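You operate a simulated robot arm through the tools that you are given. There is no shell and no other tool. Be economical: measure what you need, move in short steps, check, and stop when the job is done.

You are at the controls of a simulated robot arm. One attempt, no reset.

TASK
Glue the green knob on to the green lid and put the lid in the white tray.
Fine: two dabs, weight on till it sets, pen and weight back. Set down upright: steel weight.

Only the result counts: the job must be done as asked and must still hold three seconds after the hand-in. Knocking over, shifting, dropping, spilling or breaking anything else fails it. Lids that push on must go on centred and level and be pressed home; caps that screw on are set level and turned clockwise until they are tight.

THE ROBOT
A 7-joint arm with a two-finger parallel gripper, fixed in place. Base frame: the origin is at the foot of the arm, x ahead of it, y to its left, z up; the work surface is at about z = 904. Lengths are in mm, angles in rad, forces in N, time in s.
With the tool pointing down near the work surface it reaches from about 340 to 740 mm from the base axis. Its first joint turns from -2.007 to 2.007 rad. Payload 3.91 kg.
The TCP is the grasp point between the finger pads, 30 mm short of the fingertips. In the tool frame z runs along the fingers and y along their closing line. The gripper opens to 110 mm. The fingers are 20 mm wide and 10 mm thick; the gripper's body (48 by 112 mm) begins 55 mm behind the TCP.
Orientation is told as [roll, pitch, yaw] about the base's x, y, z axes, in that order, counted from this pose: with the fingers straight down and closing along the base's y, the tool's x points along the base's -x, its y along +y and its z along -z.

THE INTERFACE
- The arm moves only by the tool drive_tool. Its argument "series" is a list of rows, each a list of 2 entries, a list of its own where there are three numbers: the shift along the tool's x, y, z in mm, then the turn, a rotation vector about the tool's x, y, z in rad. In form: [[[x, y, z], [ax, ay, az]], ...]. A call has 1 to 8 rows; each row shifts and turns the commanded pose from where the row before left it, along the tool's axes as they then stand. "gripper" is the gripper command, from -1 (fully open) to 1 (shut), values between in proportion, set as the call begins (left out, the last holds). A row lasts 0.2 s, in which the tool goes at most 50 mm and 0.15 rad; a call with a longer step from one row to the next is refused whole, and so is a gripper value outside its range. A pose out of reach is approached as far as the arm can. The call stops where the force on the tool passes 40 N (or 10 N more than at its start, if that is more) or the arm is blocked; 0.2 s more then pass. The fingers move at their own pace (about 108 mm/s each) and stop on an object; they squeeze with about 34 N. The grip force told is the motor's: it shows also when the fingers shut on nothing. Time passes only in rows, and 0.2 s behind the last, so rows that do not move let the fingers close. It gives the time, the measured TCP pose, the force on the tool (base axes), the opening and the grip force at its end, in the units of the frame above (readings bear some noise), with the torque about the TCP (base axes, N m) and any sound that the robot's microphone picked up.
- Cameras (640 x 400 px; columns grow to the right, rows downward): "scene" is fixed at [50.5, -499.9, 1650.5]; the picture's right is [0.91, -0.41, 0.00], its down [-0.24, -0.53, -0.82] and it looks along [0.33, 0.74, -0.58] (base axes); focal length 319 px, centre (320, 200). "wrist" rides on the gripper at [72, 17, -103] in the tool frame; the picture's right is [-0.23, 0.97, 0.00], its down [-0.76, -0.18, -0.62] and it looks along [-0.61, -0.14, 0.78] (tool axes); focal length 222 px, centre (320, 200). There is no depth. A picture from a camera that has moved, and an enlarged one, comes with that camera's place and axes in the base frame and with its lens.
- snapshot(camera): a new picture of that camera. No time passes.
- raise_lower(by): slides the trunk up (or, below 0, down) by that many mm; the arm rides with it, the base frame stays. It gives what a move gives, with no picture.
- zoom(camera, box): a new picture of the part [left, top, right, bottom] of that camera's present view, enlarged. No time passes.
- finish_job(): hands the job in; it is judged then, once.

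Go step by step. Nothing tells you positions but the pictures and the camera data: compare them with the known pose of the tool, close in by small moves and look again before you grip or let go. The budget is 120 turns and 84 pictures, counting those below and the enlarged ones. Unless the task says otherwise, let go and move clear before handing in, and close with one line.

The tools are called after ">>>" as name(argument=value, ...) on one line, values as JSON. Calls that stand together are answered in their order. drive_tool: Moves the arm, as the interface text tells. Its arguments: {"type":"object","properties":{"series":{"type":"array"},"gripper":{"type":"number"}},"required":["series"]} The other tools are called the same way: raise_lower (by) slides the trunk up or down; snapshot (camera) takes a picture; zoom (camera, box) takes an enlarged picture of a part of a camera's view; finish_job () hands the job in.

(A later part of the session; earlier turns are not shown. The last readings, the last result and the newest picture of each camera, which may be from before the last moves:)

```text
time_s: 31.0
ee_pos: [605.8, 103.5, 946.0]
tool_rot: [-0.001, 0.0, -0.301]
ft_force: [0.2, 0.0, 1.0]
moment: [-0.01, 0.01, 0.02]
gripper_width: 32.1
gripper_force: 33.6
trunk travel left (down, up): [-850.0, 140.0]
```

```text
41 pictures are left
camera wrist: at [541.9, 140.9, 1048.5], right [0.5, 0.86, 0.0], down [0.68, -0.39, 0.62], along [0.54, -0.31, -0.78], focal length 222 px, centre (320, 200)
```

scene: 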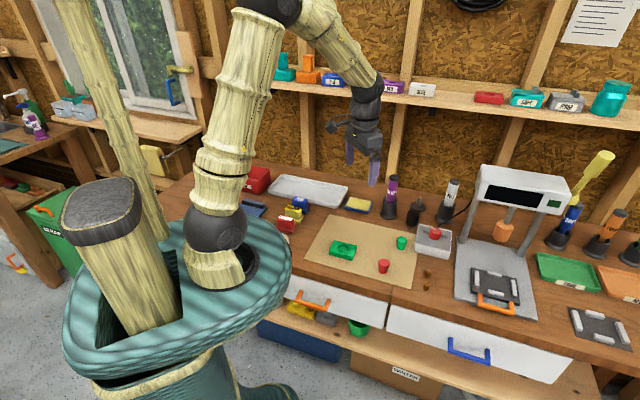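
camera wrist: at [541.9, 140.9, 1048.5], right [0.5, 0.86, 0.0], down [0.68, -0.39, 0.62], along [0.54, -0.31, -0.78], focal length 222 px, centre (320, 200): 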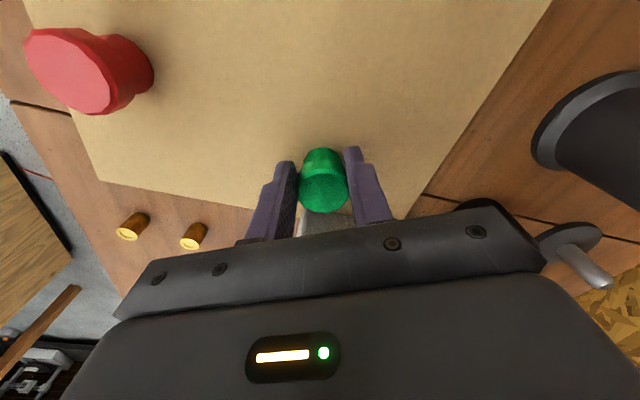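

The knob is gripped at 32 mm and centred. I'll lift it, return the yaw to 0 and carry it over to the lid.

>>> drive_tool(series=[[[0, 0, -30], [0, 0, 0]], [[0, 0, -40], [0, 0, -0.15]], [[0, 0, 0], [0, 0, -0.15]], [[45, 13, 0], [0, 0, 0]], [[46, 13.5, 0], [0, 0, 0]], [[46, 13.5, 0], [0, 0, 0]], [[45.5, 13.5, 0], [0, 0, 0]], [[0, 0, 0], [0, 0, 0]]])

>>> snapshot(camera="wrist")

>>> zoom(camera="scene", box=[310, 190, 390, 270])

```text
time_s: 32.8
ee_pos: [424.9, 155.3, 1016.8]
tool_rot: [0.0, 0.001, 0.002]
ft_force: [-0.1, -0.1, -0.7]
moment: [0.03, 0.0, 0.01]
gripper_width: 0.0
gripper_force: 34.4
trunk travel left (down, up): [-850.0, 140.0]
```

```text
40 pictures are left
camera wrist: at [351.5, 171.7, 1119.9], right [0.23, 0.97, 0.0], down [0.76, -0.18, 0.62], along [0.61, -0.14, -0.78], focal length 222 px, centre (320, 200)
```

wrist: 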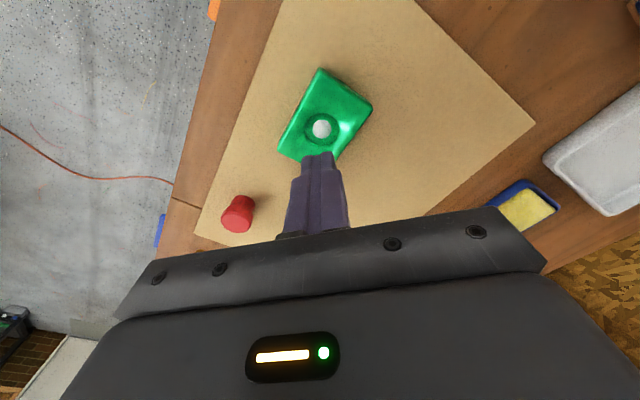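

```text
5.00 times, centred on (350, 230) of scene
camera zoom: at [50.5, -499.9, 1650.5], right [0.91, -0.41, 0.0], down [-0.24, -0.53, -0.82], along [0.33, 0.74, -0.58], focal length 1596 px, centre (170, 50)
```

zoom: 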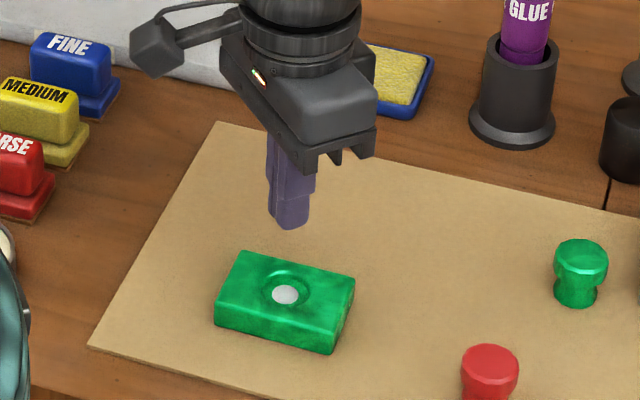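

The knob slipped out at once and still stands upright at its old spot. Its top is probably near 937, so I gripped too high; I'll go back, grip deeper and lift slowly.

>>> drive_tool(series=[[[-45, -13, 0], [0, 0, 0]], [[-46, -13.5, 0], [0, 0, 0]], [[-46, -13.5, 0], [0, 0, 0]], [[-45.5, -13, 0], [0, 0, 0.15]], [[0, 0, 0], [0, 0, 0.15]], [[0, 0, 25], [0, 0, 0]], [[0, 0, 0], [0, 0, 0]]], gripper=-0.6)

>>> snapshot(camera="wrist")

```text
time_s: 34.4
ee_pos: [604.0, 103.1, 988.2]
tool_rot: [-0.001, 0.001, -0.3]
ft_force: [-0.7, -0.5, 0.0]
moment: [0.02, -0.02, -0.03]
gripper_width: 87.9
gripper_force: 0.1
trunk travel left (down, up): [-850.0, 140.0]
```

```text
38 pictures are left
camera wrist: at [540.0, 140.2, 1092.0], right [0.51, 0.86, 0.0], down [0.67, -0.4, 0.62], along [0.54, -0.31, -0.78], focal length 222 px, centre (320, 200)
```

wrist: 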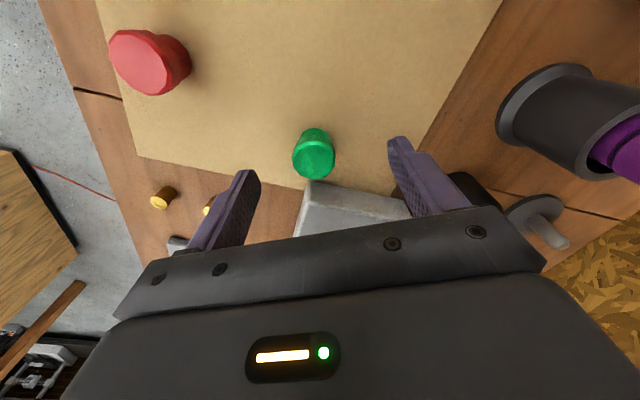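

The knob appears slightly ahead of and −y from the tool axis. I'll correct, descend some and re-check.

>>> drive_tool(series=[[[-4.5, -3.5, 10], [0, 0, 0]], [[0, 0, 20], [0, 0, 0]], [[0, 0, 8], [0, 0, 0]], [[0, 0, 0], [0, 0, 0]]])

>>> zoom(camera="wrist", box=[220, 100, 420, 240])

>>> zoom(camera="scene", box=[380, 210, 440, 260])

```text
time_s: 35.4
ee_pos: [609.6, 100.3, 951.7]
tool_rot: [0.001, 0.001, -0.299]
ft_force: [-0.8, 0.1, -0.3]
moment: [0.0, -0.01, -0.02]
gripper_width: 87.9
gripper_force: 0.0
trunk travel left (down, up): [-850.0, 140.0]
```

```text
2.86 times, centred on (320, 170) of wrist
camera zoom: at [545.9, 137.8, 1055.3], right [0.5, 0.86, 0.0], down [0.68, -0.39, 0.62], along [0.54, -0.31, -0.78], focal length 635 px, centre (320, 286)
```

zoom: 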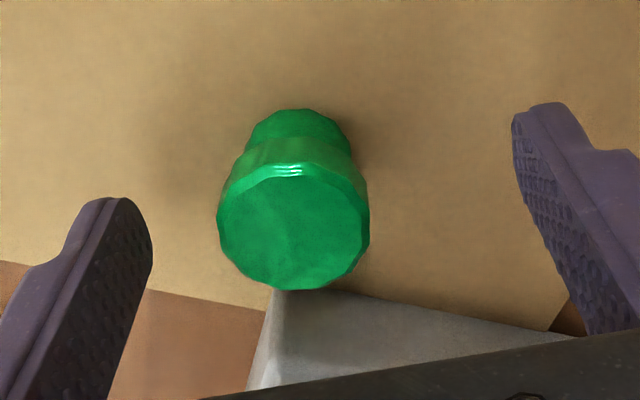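

```text
8.00 times, centred on (410, 235) of scene
camera zoom: at [50.5, -499.9, 1650.5], right [0.91, -0.41, 0.0], down [-0.24, -0.53, -0.82], along [0.33, 0.74, -0.58], focal length 2554 px, centre (-400, -80)
```

zoom: 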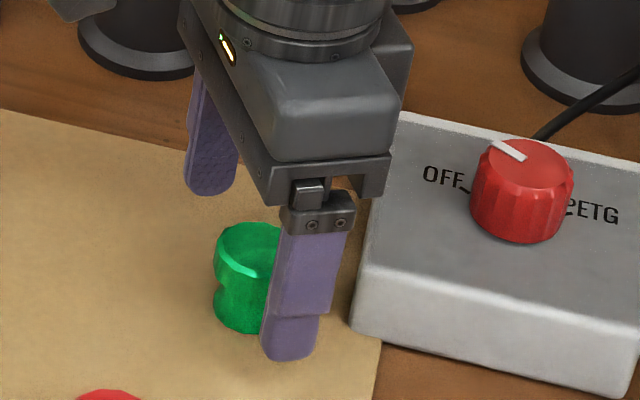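

The knob is about 5 mm to −y of the centre. I'll correct that, lower to z≈939 and close.

>>> drive_tool(series=[[[-1, -5, 0], [0, 0, 0]], [[0, 0, 7], [0, 0, 0]], [[0, 0, 5.5], [0, 0, 0]], [[0, 0, 0], [0, 0, 0]]])

>>> zoom(camera="wrist", box=[220, 100, 420, 240])

```text
time_s: 36.4
ee_pos: [608.6, 93.6, 939.0]
tool_rot: [0.0, -0.002, -0.299]
ft_force: [0.0, -0.8, -0.2]
moment: [-0.01, 0.01, 0.0]
gripper_width: 88.0
gripper_force: 0.0
trunk travel left (down, up): [-850.0, 140.0]
```

```text
2.86 times, centred on (320, 170) of wrist
camera zoom: at [544.9, 131.7, 1043.0], right [0.5, 0.86, 0.0], down [0.68, -0.39, 0.62], along [0.54, -0.31, -0.78], focal length 635 px, centre (320, 286)
```

zoom: 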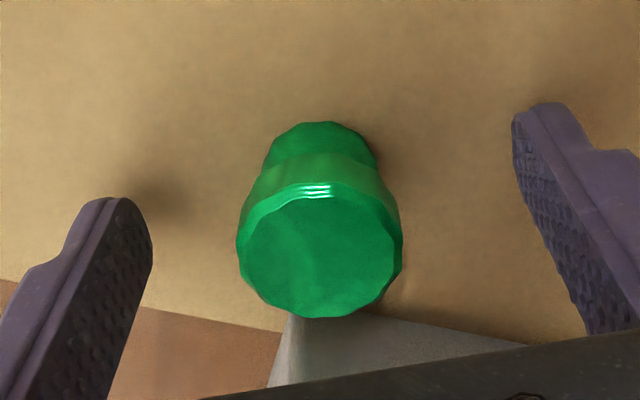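

It is well centred now, so I'll close and lift 6 mm slowly as a test.

>>> drive_tool(series=[[[0, 0, 0], [0, 0, 0]], [[0, 0, 0], [0, 0, 0]], [[0, 0, 0], [0, 0, 0]], [[0, 0, -2], [0, 0, 0]], [[0, 0, -2], [0, 0, 0]], [[0, 0, -4], [0, 0, 0]], [[0, 0, 0], [0, 0, 0]]], gripper=1)

>>> zoom(camera="wrist", box=[220, 100, 420, 240])

```text
time_s: 38.0
ee_pos: [607.2, 94.6, 948.0]
tool_rot: [0.0, 0.001, -0.299]
ft_force: [-0.3, -0.1, -0.9]
moment: [-0.02, 0.03, 0.02]
gripper_width: 32.3
gripper_force: 33.8
trunk travel left (down, up): [-850.0, 140.0]
```

```text
2.86 times, centred on (320, 170) of wrist
camera zoom: at [544.5, 132.0, 1051.5], right [0.5, 0.86, 0.0], down [0.68, -0.39, 0.62], along [0.54, -0.31, -0.78], focal length 635 px, centre (320, 286)
```

zoom: 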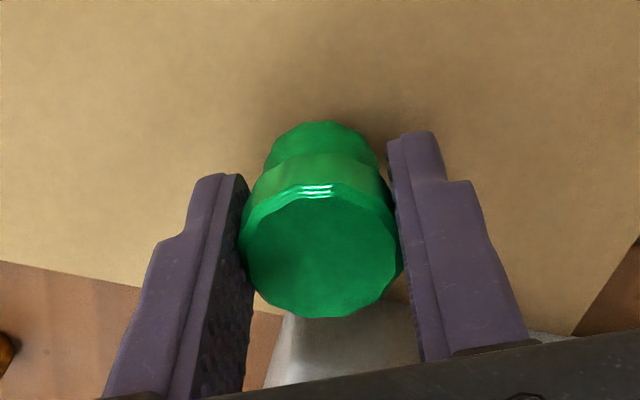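

It holds. I'll lift and carry it to the lid at a moderate pace.

>>> drive_tool(series=[[[0, 0, -20], [0, 0, 0]], [[0, 0, -25], [0, 0, 0]], [[0, 0, -20], [0, 0, -0.15]], [[0, 0, 0], [0, 0, -0.15]], [[30, 10, 0], [0, 0, 0]], [[30, 10, 0], [0, 0, 0]], [[30, 10, 0], [0, 0, 0]], [[30, 10, 0], [0, 0, 0]]])

>>> drive_tool(series=[[[30, 10, 0], [0, 0, 0]], [[30, 10, 0], [0, 0, 0]], [[4, 2, 0], [0, 0, 0]], [[0, 0, 0], [0, 0, 0]]])

>>> snapshot(camera="wrist")

>>> zoom(camera="scene", box=[310, 190, 390, 270])

```text
time_s: 39.8
ee_pos: [489.1, 133.4, 1009.9]
tool_rot: [0.0, 0.0, 0.002]
ft_force: [0.9, -0.5, -0.6]
moment: [-0.01, -0.04, 0.05]
gripper_width: 32.1
gripper_force: 33.8
trunk travel left (down, up): [-850.0, 140.0]
```

```text
time_s: 40.8
ee_pos: [424.8, 155.9, 1009.7]
tool_rot: [-0.001, 0.0, 0.0]
ft_force: [0.4, -1.4, 0.1]
moment: [0.0, 0.01, -0.03]
gripper_width: 32.2
gripper_force: 34.0
trunk travel left (down, up): [-850.0, 140.0]
```

```text
33 pictures are left
camera wrist: at [352.7, 172.3, 1113.4], right [0.23, 0.97, 0.0], down [0.76, -0.18, 0.62], along [0.61, -0.14, -0.78], focal length 222 px, centre (320, 200)
```

wrist: 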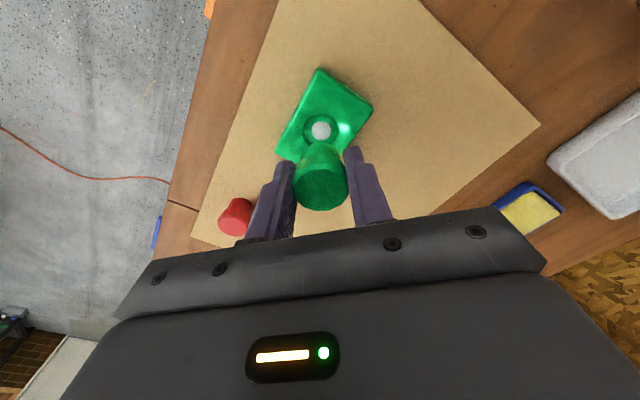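

```text
5.00 times, centred on (350, 230) of scene
camera zoom: at [50.5, -499.9, 1650.5], right [0.91, -0.41, 0.0], down [-0.24, -0.53, -0.82], along [0.33, 0.74, -0.58], focal length 1596 px, centre (170, 50)
```

zoom: 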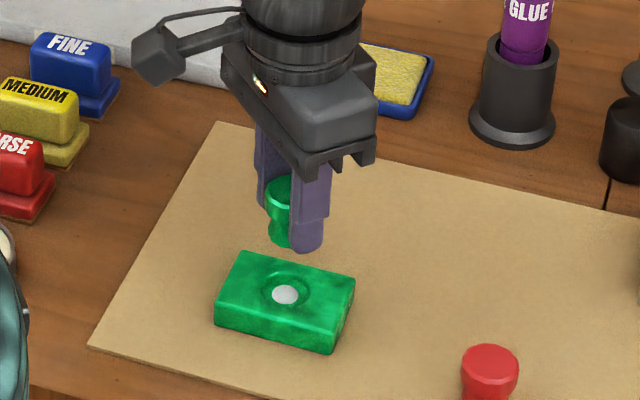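

The glue spot is directly below, about 2 mm off in x. I'll correct and go down to about 20 mm above the seat.

>>> drive_tool(series=[[[2, 0.3, 10], [0, 0, 0]], [[0, 0, 12], [0, 0, 0]], [[0, 0, 8], [0, 0, 0]], [[0, 0, 0], [0, 0, 0]]])

>>> zoom(camera="wrist", box=[240, 80, 400, 220])

>>> zoom(camera="scene", box=[320, 210, 380, 260])

```text
time_s: 41.8
ee_pos: [423.1, 155.3, 981.6]
tool_rot: [0.001, -0.001, -0.001]
ft_force: [-0.4, 0.5, -0.1]
moment: [-0.01, 0.02, 0.02]
gripper_width: 32.4
gripper_force: 33.9
trunk travel left (down, up): [-850.0, 140.0]
```

```text
2.86 times, centred on (320, 150) of wrist
camera zoom: at [351.6, 172.8, 1085.0], right [0.23, 0.97, 0.0], down [0.76, -0.18, 0.62], along [0.61, -0.14, -0.78], focal length 635 px, centre (320, 343)
```

zoom: 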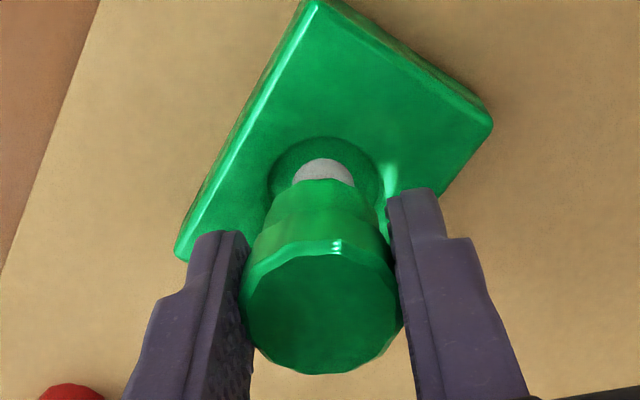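

```text
8.00 times, centred on (350, 235) of scene
camera zoom: at [50.5, -499.9, 1650.5], right [0.91, -0.41, 0.0], down [-0.24, -0.53, -0.82], along [0.33, 0.74, -0.58], focal length 2554 px, centre (80, -80)
```

zoom: 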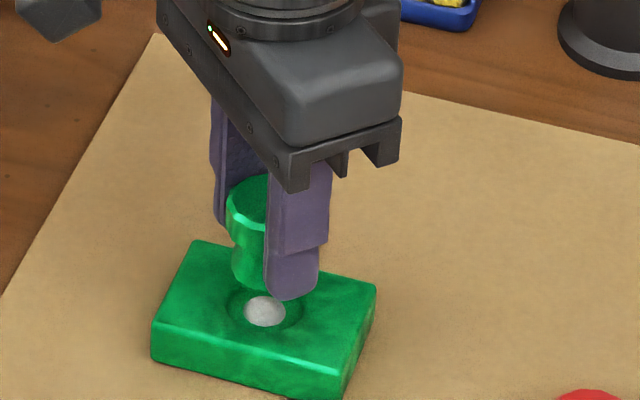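

The alignment is within about 1 mm, and the base (about 26 mm) fits the seat (about 31 mm). I'll lower gently to contact.

>>> drive_tool(series=[[[0, 0.7, 6], [0, 0, 0]], [[0, 0, 6], [0, 0, 0]], [[0, 0, 4], [0, 0, 0]], [[0, 0, 2], [0, 0, 0]], [[0, 0, 0], [0, 0, 0]]])

>>> zoom(camera="scene", box=[320, 210, 380, 260])

```text
time_s: 43.0
ee_pos: [424.1, 156.7, 965.8]
tool_rot: [0.0, -0.001, 0.0]
ft_force: [0.9, 0.4, 1.2]
moment: [0.03, -0.01, 0.01]
gripper_width: 32.4
gripper_force: 33.4
trunk travel left (down, up): [-850.0, 140.0]
```

```text
8.00 times, centred on (350, 235) of scene
camera zoom: at [50.5, -499.9, 1650.5], right [0.91, -0.41, 0.0], down [-0.24, -0.53, -0.82], along [0.33, 0.74, -0.58], focal length 2554 px, centre (80, -80)
```

zoom: 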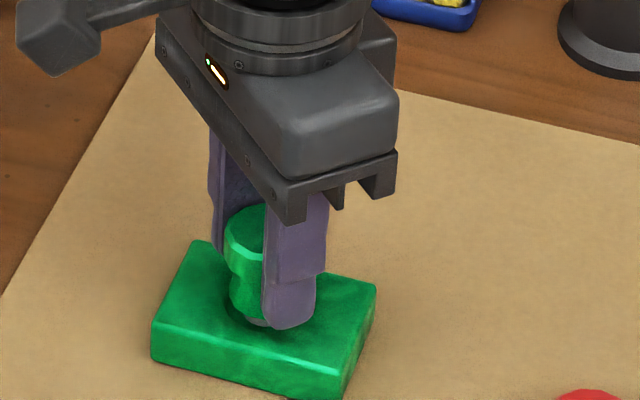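

>>> drive_tool(series=[[[0, 0, 1.5], [0, 0, 0]], [[0, 0, 1.5], [0, 0, 0]], [[0, 0, 1], [0, 0, 0]], [[0, 0, 0], [0, 0, 0]]])

```text
time_s: 44.0
ee_pos: [423.5, 156.3, 961.1]
tool_rot: [-0.001, 0.0, 0.0]
ft_force: [-0.3, 0.0, 0.0]
moment: [-0.01, 0.0, 0.02]
gripper_width: 32.2
gripper_force: 34.3
trunk travel left (down, up): [-850.0, 140.0]
```

>>> drive_tool(series=[[[0, 0, 1], [0, 0, 0]], [[0, 0, 1], [0, 0, 0]], [[0, 0, 0], [0, 0, 0]]])

>>> zoom(camera="scene", box=[320, 210, 380, 260])

```text
time_s: 44.8
ee_pos: [423.2, 157.7, 958.5]
tool_rot: [0.0, 0.0, -0.002]
ft_force: [0.0, -1.2, -0.7]
moment: [0.0, 0.01, -0.01]
gripper_width: 32.5
gripper_force: 34.3
trunk travel left (down, up): [-850.0, 140.0]
```

```text
8.00 times, centred on (350, 235) of scene
camera zoom: at [50.5, -499.9, 1650.5], right [0.91, -0.41, 0.0], down [-0.24, -0.53, -0.82], along [0.33, 0.74, -0.58], focal length 2554 px, centre (80, -80)
```

zoom: 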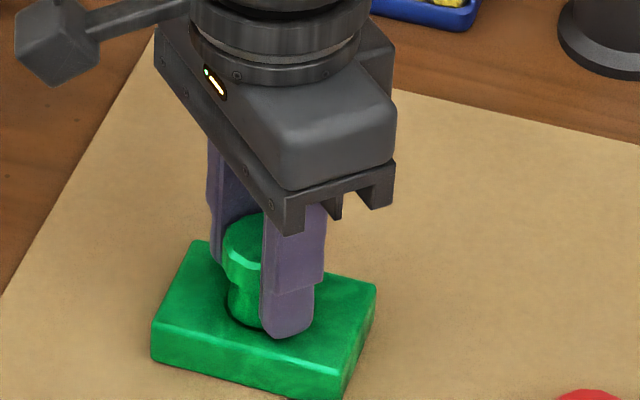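

It is very close to seated and still shows no force. I'll take a few more half-millimetre steps.

>>> drive_tool(series=[[[0, 0, 0.7], [0, 0, 0]], [[0, 0, 0.7], [0, 0, 0]], [[0, 0, 0], [0, 0, 0]]])

```text
time_s: 45.6
ee_pos: [424.2, 156.2, 959.0]
tool_rot: [0.0, 0.001, -0.001]
ft_force: [-0.3, -0.3, 0.1]
moment: [0.0, 0.01, 0.0]
gripper_width: 32.2
gripper_force: 34.3
trunk travel left (down, up): [-850.0, 140.0]
```

>>> drive_tool(series=[[[0, 0, 0.7], [0, 0, 0]], [[0, 0, 0.7], [0, 0, 0]], [[0, 0, 0], [0, 0, 0]]])

```text
time_s: 46.4
ee_pos: [423.3, 156.2, 955.9]
tool_rot: [0.001, 0.001, 0.0]
ft_force: [0.2, 1.6, 5.5]
moment: [0.03, 0.02, -0.04]
gripper_width: 31.9
gripper_force: 33.7
trunk travel left (down, up): [-850.0, 140.0]
```

Contact at about 5 N. I'll press slightly more, then release and lift straight up.

>>> drive_tool(series=[[[0, 0, 0.6], [0, 0, 0]], [[0, 0, 0], [0, 0, 0]]])

>>> drive_tool(series=[[[0, 0, 0], [0, 0, 0]], [[0, 0, 0], [0, 0, 0]], [[0, 0, -10], [0, 0, 0]], [[0, 0, -25], [0, 0, 0]], [[0, 0, -30], [0, 0, 0]], [[0, 0, 0], [0, 0, 0]]], gripper=-0.3)

>>> zoom(camera="scene", box=[320, 210, 380, 260])

>>> zoom(camera="wrist", box=[240, 60, 400, 200])

```text
time_s: 47.0
ee_pos: [423.4, 156.7, 955.7]
tool_rot: [0.0, -0.002, -0.001]
ft_force: [2.7, 2.3, 17.0]
moment: [0.08, -0.09, 0.03]
gripper_width: 32.3
gripper_force: 34.2
trunk travel left (down, up): [-850.0, 140.0]
```

```text
time_s: 48.4
ee_pos: [422.3, 158.9, 1021.3]
tool_rot: [0.0, 0.001, -0.001]
ft_force: [0.1, 0.4, 1.1]
moment: [-0.03, -0.01, -0.03]
gripper_width: 71.1
gripper_force: 0.0
trunk travel left (down, up): [-850.0, 140.0]
```

```text
8.00 times, centred on (350, 235) of scene
camera zoom: at [50.5, -499.9, 1650.5], right [0.91, -0.41, 0.0], down [-0.24, -0.53, -0.82], along [0.33, 0.74, -0.58], focal length 2554 px, centre (80, -80)
```

zoom: 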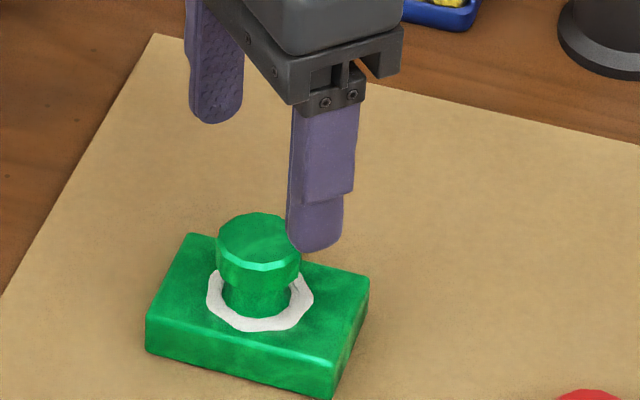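

```text
2.86 times, centred on (320, 130) of wrist
camera zoom: at [350.6, 175.8, 1124.7], right [0.23, 0.97, 0.0], down [0.76, -0.18, 0.62], along [0.61, -0.14, -0.78], focal length 635 px, centre (320, 400)
```

zoom: 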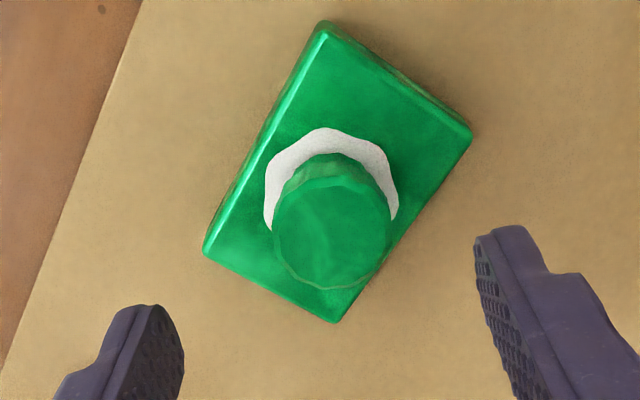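

The knob is seated and the glue has squeezed out evenly, with the lid shifted only about 2 mm. Now for the weight: I'll approach the black cylinder from above.

>>> drive_tool(series=[[[0, 0, -40], [0, 0, 0]], [[-44, 4, 0], [0, 0, 0]], [[-44, 4, 0], [0, 0, 0]], [[-44, 4, 0], [0, 0, 0]], [[-44, 4, 0], [0, 0, 0]], [[-44, 4, 0], [0, 0, 0]], [[-44, 4, 0], [0, 0, 0]], [[0, 0, 0], [0, 0, 0]]], gripper=-1)

>>> snapshot(camera="wrist")

>>> zoom(camera="scene", box=[370, 150, 470, 250])

```text
time_s: 50.2
ee_pos: [687.3, 184.4, 1063.9]
tool_rot: [0.0, 0.0, 0.0]
ft_force: [-1.0, 0.2, 0.0]
moment: [0.0, 0.0, -0.01]
gripper_width: 109.9
gripper_force: 0.0
trunk travel left (down, up): [-850.0, 140.0]
```

```text
25 pictures are left
camera wrist: at [616.3, 199.9, 1165.9], right [0.23, 0.97, 0.0], down [0.76, -0.18, 0.62], along [0.61, -0.14, -0.78], focal length 222 px, centre (320, 200)
```

wrist: 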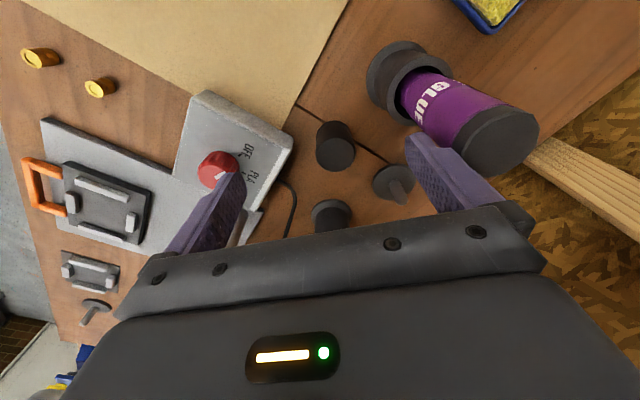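

```text
4.00 times, centred on (420, 200) of scene
camera zoom: at [50.5, -499.9, 1650.5], right [0.91, -0.41, 0.0], down [-0.24, -0.53, -0.82], along [0.33, 0.74, -0.58], focal length 1277 px, centre (-80, 200)
```

zoom: 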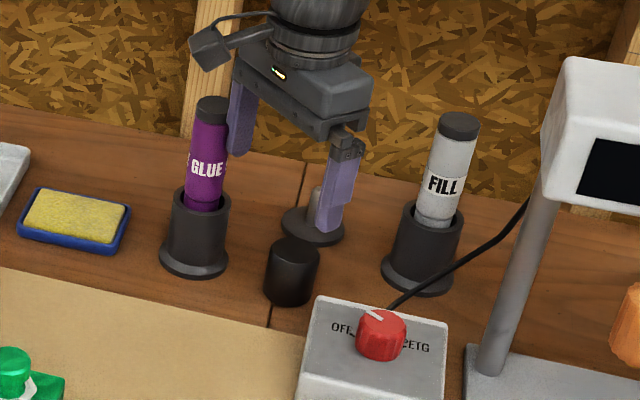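

I take the black cylinder, near (729,193) with its top about 946, to be the steel weight. I'll move over it with a narrower opening and see whether it is within reach.

>>> drive_tool(series=[[[-20, 5, 10], [0, 0, 0]], [[-20, 4, 15], [0, 0, 0]], [[0, 0, 30], [0, 0, 0]], [[0, 0, 20], [0, 0, 0]], [[0, 0, 0], [0, 0, 0]]], gripper=-0.55)

>>> snapshot(camera="wrist")

```text
time_s: 51.4
ee_pos: [728.3, 190.2, 987.0]
tool_rot: [0.0, 0.0, 0.0]
ft_force: [1.2, -0.6, -0.3]
moment: [0.0, -0.02, -0.03]
gripper_width: 84.9
gripper_force: 0.0
trunk travel left (down, up): [-850.0, 140.0]
```

```text
23 pictures are left
camera wrist: at [656.5, 206.7, 1089.9], right [0.23, 0.97, 0.0], down [0.76, -0.18, 0.62], along [0.61, -0.14, -0.78], focal length 222 px, centre (320, 200)
```

wrist: 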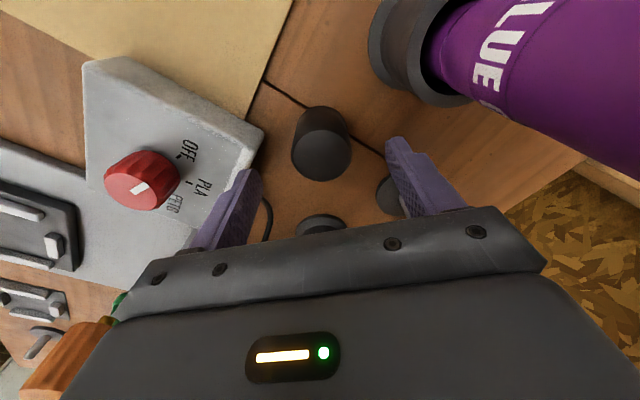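

It's reachable and the cylinder sits on the tool axis. I'll descend to z≈939 and close.

>>> drive_tool(series=[[[0, 0, 15], [0, 0, 0]], [[0, 0, 15], [0, 0, 0]], [[0, 0, 10], [0, 0, 0]], [[0, 0, 8], [0, 0, 0]], [[0, 0, 0], [0, 0, 0]]])

>>> zoom(camera="wrist", box=[220, 90, 440, 240])

```text
time_s: 52.1
ee_pos: [729.2, 189.6, 969.9]
tool_rot: [0.003, -0.02, 0.001]
ft_force: [-14.7, -0.9, 21.4]
moment: [-1.1, 0.58, -0.79]
gripper_width: 86.2
gripper_force: 0.7
trunk travel left (down, up): [-850.0, 140.0]
stopped in row 3: the force on the tool passed its limit at 48 N (the readings are from after the stop); the commanded pose is now the measured one
```

```text
2.67 times, centred on (330, 165) of wrist
camera zoom: at [655.4, 207.2, 1072.1], right [0.23, 0.97, 0.01], down [0.75, -0.18, 0.64], along [0.62, -0.14, -0.77], focal length 592 px, centre (293, 293)
```

zoom: 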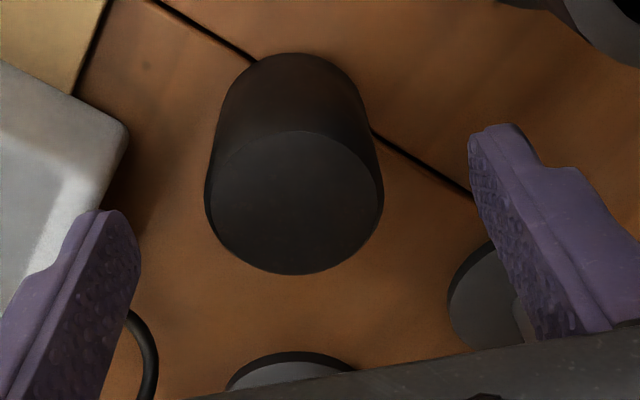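

The −y finger touched the switch box's edge, so I stopped. I'll back off upward and turn the gripper 90° so that it closes along x, where there is free space on both sides.

>>> drive_tool(series=[[[0, 0, -10], [0, 0, 0]], [[0, 0, -25], [0, 0, 0]], [[0, 0, -25], [0, 0, 0]], [[0, 0, 0], [0, 0, 0]]])

>>> zoom(camera="scene", box=[370, 170, 470, 270])

```text
time_s: 53.1
ee_pos: [729.6, 191.2, 1024.8]
tool_rot: [0.002, -0.018, 0.003]
ft_force: [0.5, 0.1, 0.2]
moment: [0.04, 0.02, 0.01]
gripper_width: 85.5
gripper_force: 0.1
trunk travel left (down, up): [-850.0, 140.0]
```

```text
4.00 times, centred on (420, 220) of scene
camera zoom: at [50.5, -499.9, 1650.5], right [0.91, -0.41, 0.0], down [-0.24, -0.53, -0.82], along [0.33, 0.74, -0.58], focal length 1277 px, centre (-80, 120)
```

zoom: 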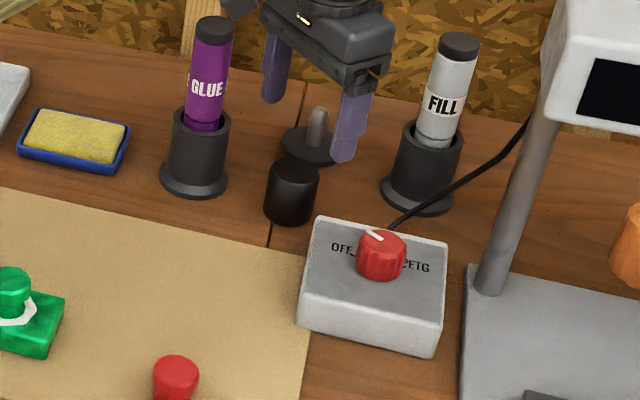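

The box hasn't moved. I'll level the tool and rotate it by +90°.

>>> drive_tool(series=[[[0, 0, 0], [0, 0.018, 0]], [[0, 0, 0], [0, 0, -0.15]], [[0, 0, 0], [0, 0, -0.15]], [[0, 0, 0], [0, 0, -0.15]], [[0, 0, 0], [0, 0, -0.15]], [[0, 0, 0], [0, 0, -0.15]], [[0, 0, 0], [0, 0, -0.15]], [[0, 0, 0], [0, 0, -0.15]]])

>>> drive_tool(series=[[[0, 0, 0], [0, 0, -0.15]], [[0, 0, 0], [0, 0, -0.15]], [[0, 0, 0], [0, 0, -0.15]], [[0, 0, 0], [0, 0, -0.07]], [[0, 0, 0], [0, 0, 0]]])

>>> snapshot(camera="wrist")

```text
time_s: 54.9
ee_pos: [730.6, 190.8, 1023.4]
tool_rot: [0.0, -0.001, 1.053]
ft_force: [0.1, 0.5, -0.8]
moment: [-0.01, 0.01, -0.03]
gripper_width: 85.3
gripper_force: 0.1
trunk travel left (down, up): [-850.0, 140.0]
```

```text
time_s: 56.1
ee_pos: [730.0, 189.8, 1025.6]
tool_rot: [0.002, 0.0, 1.572]
ft_force: [0.5, -0.5, -0.5]
moment: [0.01, -0.01, 0.01]
gripper_width: 85.2
gripper_force: 0.1
trunk travel left (down, up): [-850.0, 140.0]
```

```text
20 pictures are left
camera wrist: at [714.7, 117.8, 1128.6], right [-0.97, 0.23, 0.0], down [0.18, 0.76, 0.62], along [0.14, 0.61, -0.78], focal length 222 px, centre (320, 200)
```

wrist: 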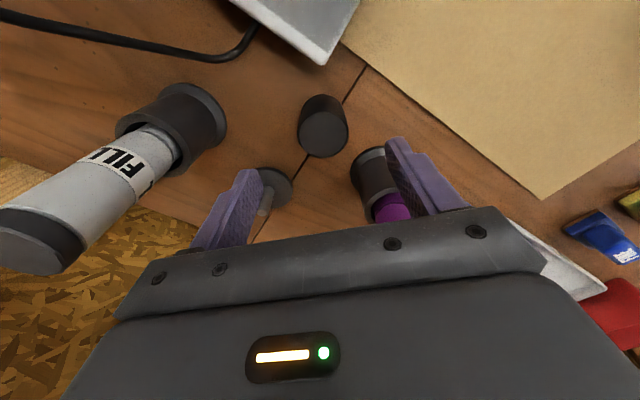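

The cylinder is 2.5 mm off axis and the space around it is clear. I'll narrow the opening and descend carefully.

>>> drive_tool(series=[[[0, 2.5, 25], [0, 0, 0]], [[0, 0, 20], [0, 0, 0]], [[0, 0, 15], [0, 0, 0]], [[0, 0, 12], [0, 0, 0]], [[0, 0, 8], [0, 0, 0]], [[0, 0, 6], [0, 0, 0]], [[0, 0, 0], [0, 0, 0]]], gripper=-0.35)

>>> zoom(camera="wrist", box=[220, 90, 440, 240])

```text
time_s: 57.7
ee_pos: [728.0, 190.5, 938.7]
tool_rot: [0.001, -0.003, 1.571]
ft_force: [-0.2, 0.4, 0.2]
moment: [-0.02, -0.01, -0.03]
gripper_width: 74.1
gripper_force: 0.0
trunk travel left (down, up): [-850.0, 140.0]
```

```text
2.67 times, centred on (330, 165) of wrist
camera zoom: at [710.5, 118.0, 1041.7], right [-0.97, 0.23, 0.0], down [0.18, 0.76, 0.62], along [0.14, 0.61, -0.78], focal length 592 px, centre (293, 293)
```

zoom: 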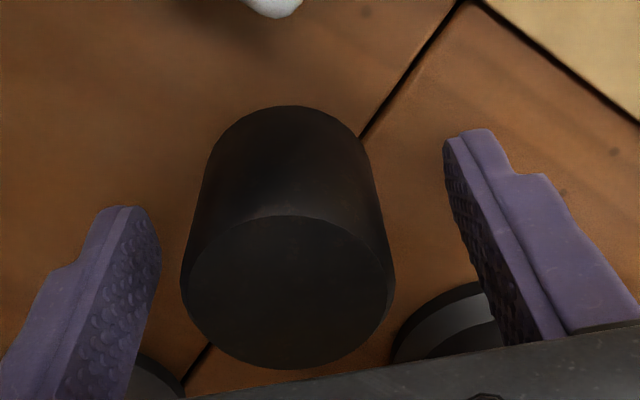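

The weight is well centred. I'll close and test-lift slowly.

>>> drive_tool(series=[[[0, -1, 0], [0, 0, 0]], [[0, 0, 0], [0, 0, 0]], [[0, 0, 0], [0, 0, 0]], [[0, 0, -2], [0, 0, 0]], [[0, 0, -3], [0, 0, 0]], [[0, 0, -5], [0, 0, 0]], [[0, 0, 0], [0, 0, 0]]], gripper=1)

>>> zoom(camera="wrist", box=[220, 90, 440, 240])

```text
time_s: 59.3
ee_pos: [730.1, 191.1, 948.6]
tool_rot: [0.001, -0.002, 1.571]
ft_force: [-0.4, 0.5, -6.5]
moment: [0.02, -0.03, -0.02]
gripper_width: 43.4
gripper_force: 34.2
trunk travel left (down, up): [-850.0, 140.0]
```

```text
2.67 times, centred on (330, 165) of wrist
camera zoom: at [713.2, 117.2, 1051.5], right [-0.97, 0.23, 0.0], down [0.18, 0.76, 0.62], along [0.14, 0.61, -0.78], focal length 592 px, centre (293, 293)
```

zoom: 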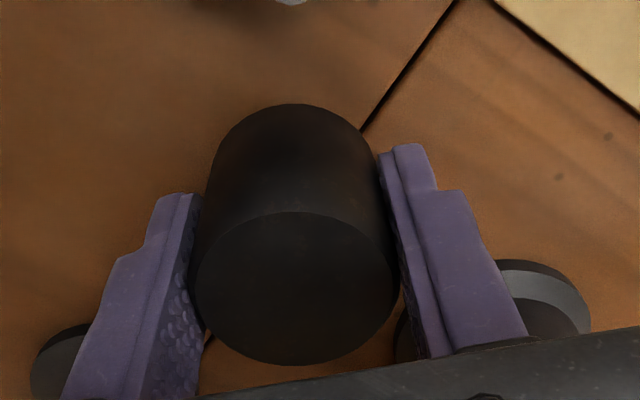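

It's a firm grip with about 6.5 N of load, so this is the steel weight. I'll lift it and carry it to the knob.

>>> drive_tool(series=[[[0, 0, -25], [0, 0, 0]], [[0, 0, -35], [0, 0, 0]], [[0, 0, -35], [0, 0, 0]], [[0, 20, 0], [0, 0, 0]], [[4, 38, 0], [0, 0, 0]], [[4, 38, 0], [0, 0, 0]], [[4, 38, 0], [0, 0, 0]], [[4, 38, 0], [0, 0, 0]]])

>>> drive_tool(series=[[[5, 38, 0], [0, 0, 0]], [[5, 38, 0], [0, 0, 0]], [[4, 38, 0], [0, 0, 0]], [[0, 20, 0], [0, 0, 0]], [[0, 0, 0], [0, 0, 0]]])

>>> snapshot(camera="wrist")

>>> zoom(camera="scene", box=[310, 190, 390, 270])

```text
time_s: 61.1
ee_pos: [557.0, 173.0, 1043.6]
tool_rot: [-0.001, -0.002, 1.569]
ft_force: [-0.9, -0.3, -5.7]
moment: [-0.05, 0.01, -0.03]
gripper_width: 43.0
gripper_force: 34.5
trunk travel left (down, up): [-850.0, 140.0]
```

```text
time_s: 62.3
ee_pos: [423.3, 157.7, 1043.6]
tool_rot: [0.002, -0.002, 1.569]
ft_force: [-0.4, -1.4, -5.9]
moment: [0.03, 0.0, 0.02]
gripper_width: 43.3
gripper_force: 34.2
trunk travel left (down, up): [-850.0, 140.0]
```

```text
17 pictures are left
camera wrist: at [405.7, 85.9, 1147.3], right [-0.97, 0.23, 0.0], down [0.18, 0.76, 0.62], along [0.14, 0.61, -0.78], focal length 222 px, centre (320, 200)
```

wrist: 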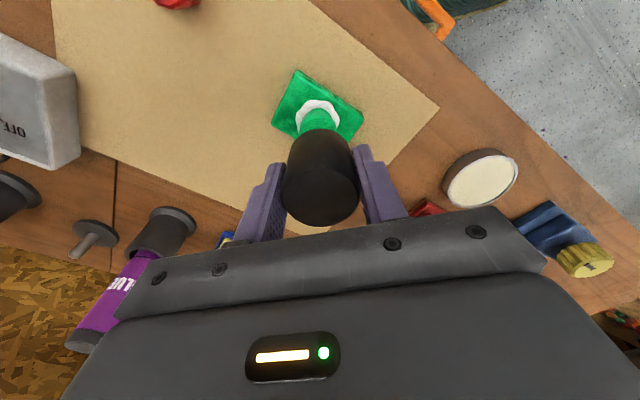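

```text
5.00 times, centred on (350, 230) of scene
camera zoom: at [50.5, -499.9, 1650.5], right [0.91, -0.41, 0.0], down [-0.24, -0.53, -0.82], along [0.33, 0.74, -0.58], focal length 1596 px, centre (170, 50)
```

zoom: 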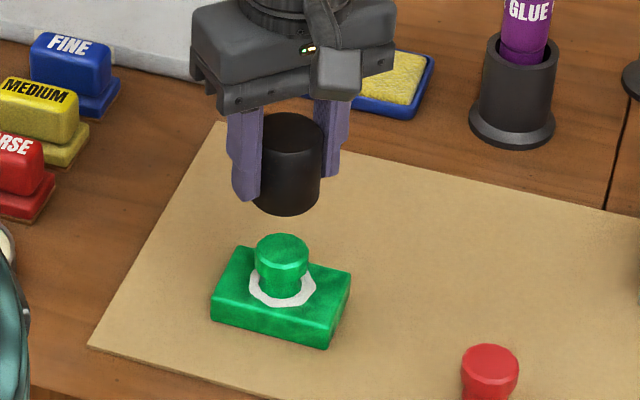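

The weight is above the knob to within about 1–2 mm. I'll lower it to just above the knob top.

>>> drive_tool(series=[[[-0.5, 0, 15], [0, 0, 0]], [[0, 0, 15], [0, 0, 0]], [[0, 0, 10], [0, 0, 0]], [[0, 0, 3], [0, 0, 0]], [[0, 0, 0], [0, 0, 0]]])

>>> zoom(camera="wrist", box=[240, 60, 400, 200])

>>> zoom(camera="scene", box=[320, 205, 380, 260])

```text
time_s: 63.5
ee_pos: [423.1, 162.1, 999.6]
tool_rot: [0.002, -0.002, 1.571]
ft_force: [-0.6, 0.5, -5.4]
moment: [-0.01, -0.02, -0.01]
gripper_width: 43.3
gripper_force: 33.9
trunk travel left (down, up): [-850.0, 140.0]
```

```text
2.86 times, centred on (320, 130) of wrist
camera zoom: at [407.2, 88.2, 1103.1], right [-0.97, 0.23, 0.0], down [0.18, 0.76, 0.62], along [0.14, 0.61, -0.78], focal length 635 px, centre (320, 400)
```

zoom: 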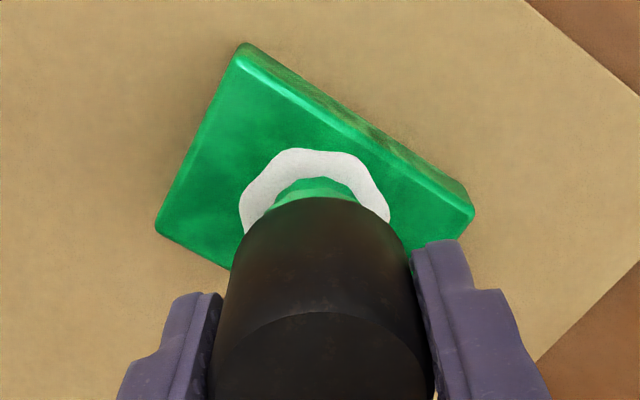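

```text
7.27 times, centred on (350, 232) of scene
camera zoom: at [50.5, -499.9, 1650.5], right [0.91, -0.41, 0.0], down [-0.24, -0.53, -0.82], along [0.33, 0.74, -0.58], focal length 2322 px, centre (102, -36)
```

zoom: 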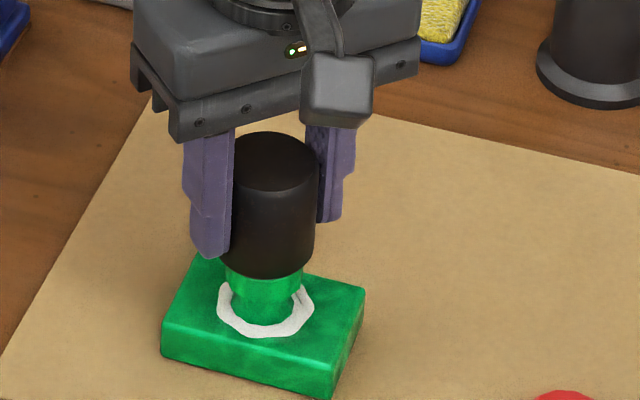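

The weight overlaps the knob head within about 2 mm, which is fine for balance. I'll lower it to contact.

>>> drive_tool(series=[[[0, -0.5, 2], [0, 0, 0]], [[0, 0, 2], [0, 0, 0]], [[0, 0, 1], [0, 0, 0]], [[0, 0, 1], [0, 0, 0]], [[0, 0, 0], [0, 0, 0]]])

```text
time_s: 64.7
ee_pos: [422.7, 160.1, 997.5]
tool_rot: [-0.003, -0.004, 1.571]
ft_force: [2.0, -1.2, 18.7]
moment: [-0.04, -0.16, -0.01]
gripper_width: 43.3
gripper_force: 34.1
trunk travel left (down, up): [-850.0, 140.0]
```

Contact made, pressing with about 25 N. I'll ease off most of it before releasing.

>>> drive_tool(series=[[[0, 0, -1.5], [0, 0, 0]], [[0, 0, 0], [0, 0, 0]]])

>>> zoom(camera="scene", box=[320, 205, 380, 260])

```text
time_s: 65.3
ee_pos: [423.7, 159.7, 997.2]
tool_rot: [0.001, -0.001, 1.569]
ft_force: [4.2, -1.0, 11.7]
moment: [-0.1, -0.22, 0.01]
gripper_width: 43.1
gripper_force: 33.5
trunk travel left (down, up): [-850.0, 140.0]
```

```text
7.27 times, centred on (350, 232) of scene
camera zoom: at [50.5, -499.9, 1650.5], right [0.91, -0.41, 0.0], down [-0.24, -0.53, -0.82], along [0.33, 0.74, -0.58], focal length 2322 px, centre (102, -36)
```

zoom: 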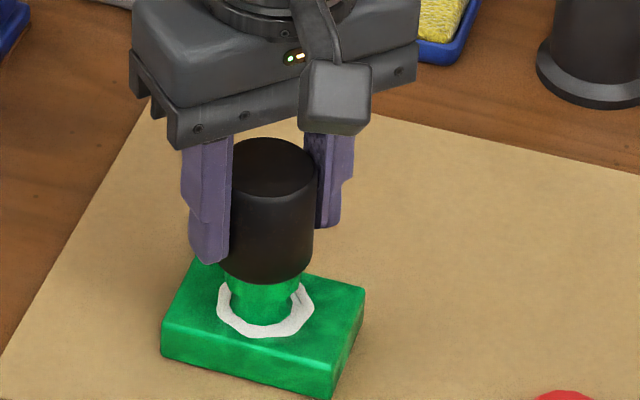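

>>> drive_tool(series=[[[0, 0, -1.3], [0, 0, 0]], [[0, 0, 0], [0, 0, 0]]])

```text
time_s: 65.9
ee_pos: [422.9, 161.2, 996.8]
tool_rot: [0.003, -0.002, 1.57]
ft_force: [-0.2, -0.6, -1.5]
moment: [-0.04, -0.08, -0.06]
gripper_width: 43.1
gripper_force: 33.7
trunk travel left (down, up): [-850.0, 140.0]
```

The load now rests on the knob. I'll open just enough and keep the fingers around the weight while it sets.

>>> drive_tool(series=[[[0, 0, 0], [0, 0, 0]], [[0, 0, 0], [0, 0, 0]], [[0, 0, 0], [0, 0, 0]], [[0, 0, 0], [0, 0, 0]]], gripper=0.0)

>>> zoom(camera="scene", box=[320, 205, 380, 260])

```text
time_s: 66.9
ee_pos: [423.5, 161.0, 997.3]
tool_rot: [0.002, -0.002, 1.572]
ft_force: [0.0, 0.1, 1.1]
moment: [0.0, -0.03, 0.0]
gripper_width: 55.0
gripper_force: 0.0
trunk travel left (down, up): [-850.0, 140.0]
```

```text
7.27 times, centred on (350, 232) of scene
camera zoom: at [50.5, -499.9, 1650.5], right [0.91, -0.41, 0.0], down [-0.24, -0.53, -0.82], along [0.33, 0.74, -0.58], focal length 2322 px, centre (102, -36)
```

zoom: 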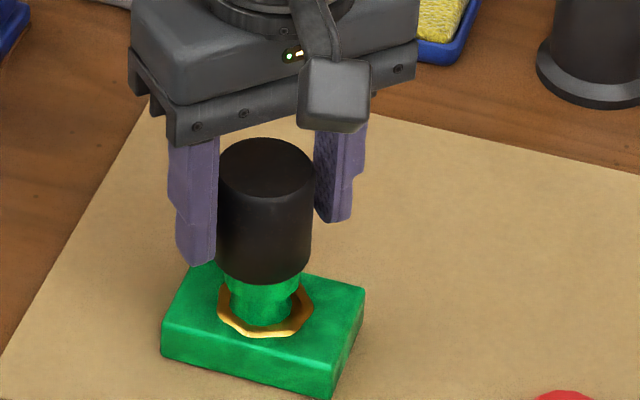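

The weight stands freely and the glue ring has gone from white to amber, so it is curing. I'll wait and watch the colour.

>>> drive_tool(series=[[[0, 0, 0], [0, 0, 0]], [[0, 0, 0], [0, 0, 0]], [[0, 0, 0], [0, 0, 0]], [[0, 0, 0], [0, 0, 0]], [[0, 0, 0], [0, 0, 0]], [[0, 0, 0], [0, 0, 0]], [[0, 0, 0], [0, 0, 0]], [[0, 0, 0], [0, 0, 0]]])

>>> drive_tool(series=[[[0, 0, 0], [0, 0, 0]], [[0, 0, 0], [0, 0, 0]], [[0, 0, 0], [0, 0, 0]], [[0, 0, 0], [0, 0, 0]], [[0, 0, 0], [0, 0, 0]], [[0, 0, 0], [0, 0, 0]], [[0, 0, 0], [0, 0, 0]], [[0, 0, 0], [0, 0, 0]]])

>>> drive_tool(series=[[[0, 0, 0], [0, 0, 0]], [[0, 0, 0], [0, 0, 0]], [[0, 0, 0], [0, 0, 0]], [[0, 0, 0], [0, 0, 0]], [[0, 0, 0], [0, 0, 0]], [[0, 0, 0], [0, 0, 0]], [[0, 0, 0], [0, 0, 0]], [[0, 0, 0], [0, 0, 0]]])

>>> drive_tool(series=[[[0, 0, 0], [0, 0, 0]], [[0, 0, 0], [0, 0, 0]], [[0, 0, 0], [0, 0, 0]], [[0, 0, 0], [0, 0, 0]], [[0, 0, 0], [0, 0, 0]], [[0, 0, 0], [0, 0, 0]], [[0, 0, 0], [0, 0, 0]], [[0, 0, 0], [0, 0, 0]]])

>>> drive_tool(series=[[[0, 0, 0], [0, 0, 0]], [[0, 0, 0], [0, 0, 0]], [[0, 0, 0], [0, 0, 0]], [[0, 0, 0], [0, 0, 0]], [[0, 0, 0], [0, 0, 0]], [[0, 0, 0], [0, 0, 0]], [[0, 0, 0], [0, 0, 0]], [[0, 0, 0], [0, 0, 0]]])

>>> drive_tool(series=[[[0, 0, 0], [0, 0, 0]], [[0, 0, 0], [0, 0, 0]], [[0, 0, 0], [0, 0, 0]], [[0, 0, 0], [0, 0, 0]], [[0, 0, 0], [0, 0, 0]], [[0, 0, 0], [0, 0, 0]], [[0, 0, 0], [0, 0, 0]], [[0, 0, 0], [0, 0, 0]]])

>>> zoom(camera="scene", box=[320, 205, 380, 260])

```text
time_s: 68.7
ee_pos: [423.3, 161.2, 997.2]
tool_rot: [0.002, -0.003, 1.571]
ft_force: [0.0, -0.3, -0.9]
moment: [0.0, 0.01, 0.02]
gripper_width: 55.0
gripper_force: 0.1
trunk travel left (down, up): [-850.0, 140.0]
```

```text
time_s: 70.5
ee_pos: [422.4, 160.8, 997.0]
tool_rot: [0.004, -0.003, 1.573]
ft_force: [-0.4, 0.5, 1.3]
moment: [-0.02, 0.0, 0.01]
gripper_width: 54.8
gripper_force: 0.0
trunk travel left (down, up): [-850.0, 140.0]
```

```text
time_s: 72.3
ee_pos: [422.4, 161.3, 997.3]
tool_rot: [0.002, -0.002, 1.572]
ft_force: [0.0, -0.3, 0.5]
moment: [0.0, -0.03, 0.01]
gripper_width: 54.9
gripper_force: 0.1
trunk travel left (down, up): [-850.0, 140.0]
```

```text
time_s: 74.1
ee_pos: [423.1, 161.4, 996.9]
tool_rot: [0.003, -0.002, 1.57]
ft_force: [-0.7, -0.5, 0.0]
moment: [0.0, 0.02, -0.03]
gripper_width: 55.2
gripper_force: 0.0
trunk travel left (down, up): [-850.0, 140.0]
```

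```text
time_s: 75.9
ee_pos: [422.6, 160.9, 997.4]
tool_rot: [0.002, -0.003, 1.571]
ft_force: [0.0, 0.1, -0.2]
moment: [0.01, -0.03, 0.03]
gripper_width: 55.2
gripper_force: 0.0
trunk travel left (down, up): [-850.0, 140.0]
```

```text
time_s: 77.7
ee_pos: [423.8, 161.1, 998.3]
tool_rot: [0.001, -0.002, 1.57]
ft_force: [-0.1, -0.6, 0.4]
moment: [0.0, 0.01, 0.02]
gripper_width: 54.9
gripper_force: 0.0
trunk travel left (down, up): [-850.0, 140.0]
```

```text
7.27 times, centred on (350, 232) of scene
camera zoom: at [50.5, -499.9, 1650.5], right [0.91, -0.41, 0.0], down [-0.24, -0.53, -0.82], along [0.33, 0.74, -0.58], focal length 2322 px, centre (102, -36)
```

zoom: 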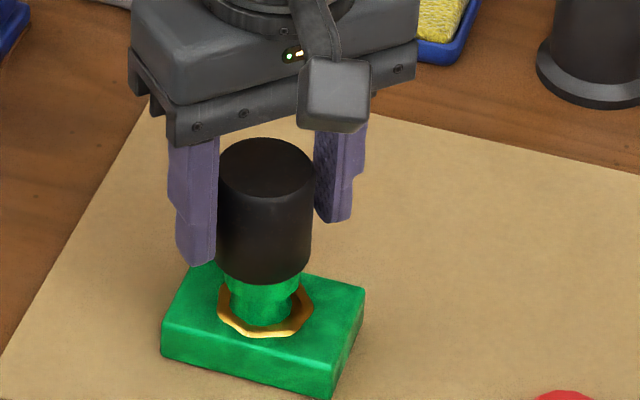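

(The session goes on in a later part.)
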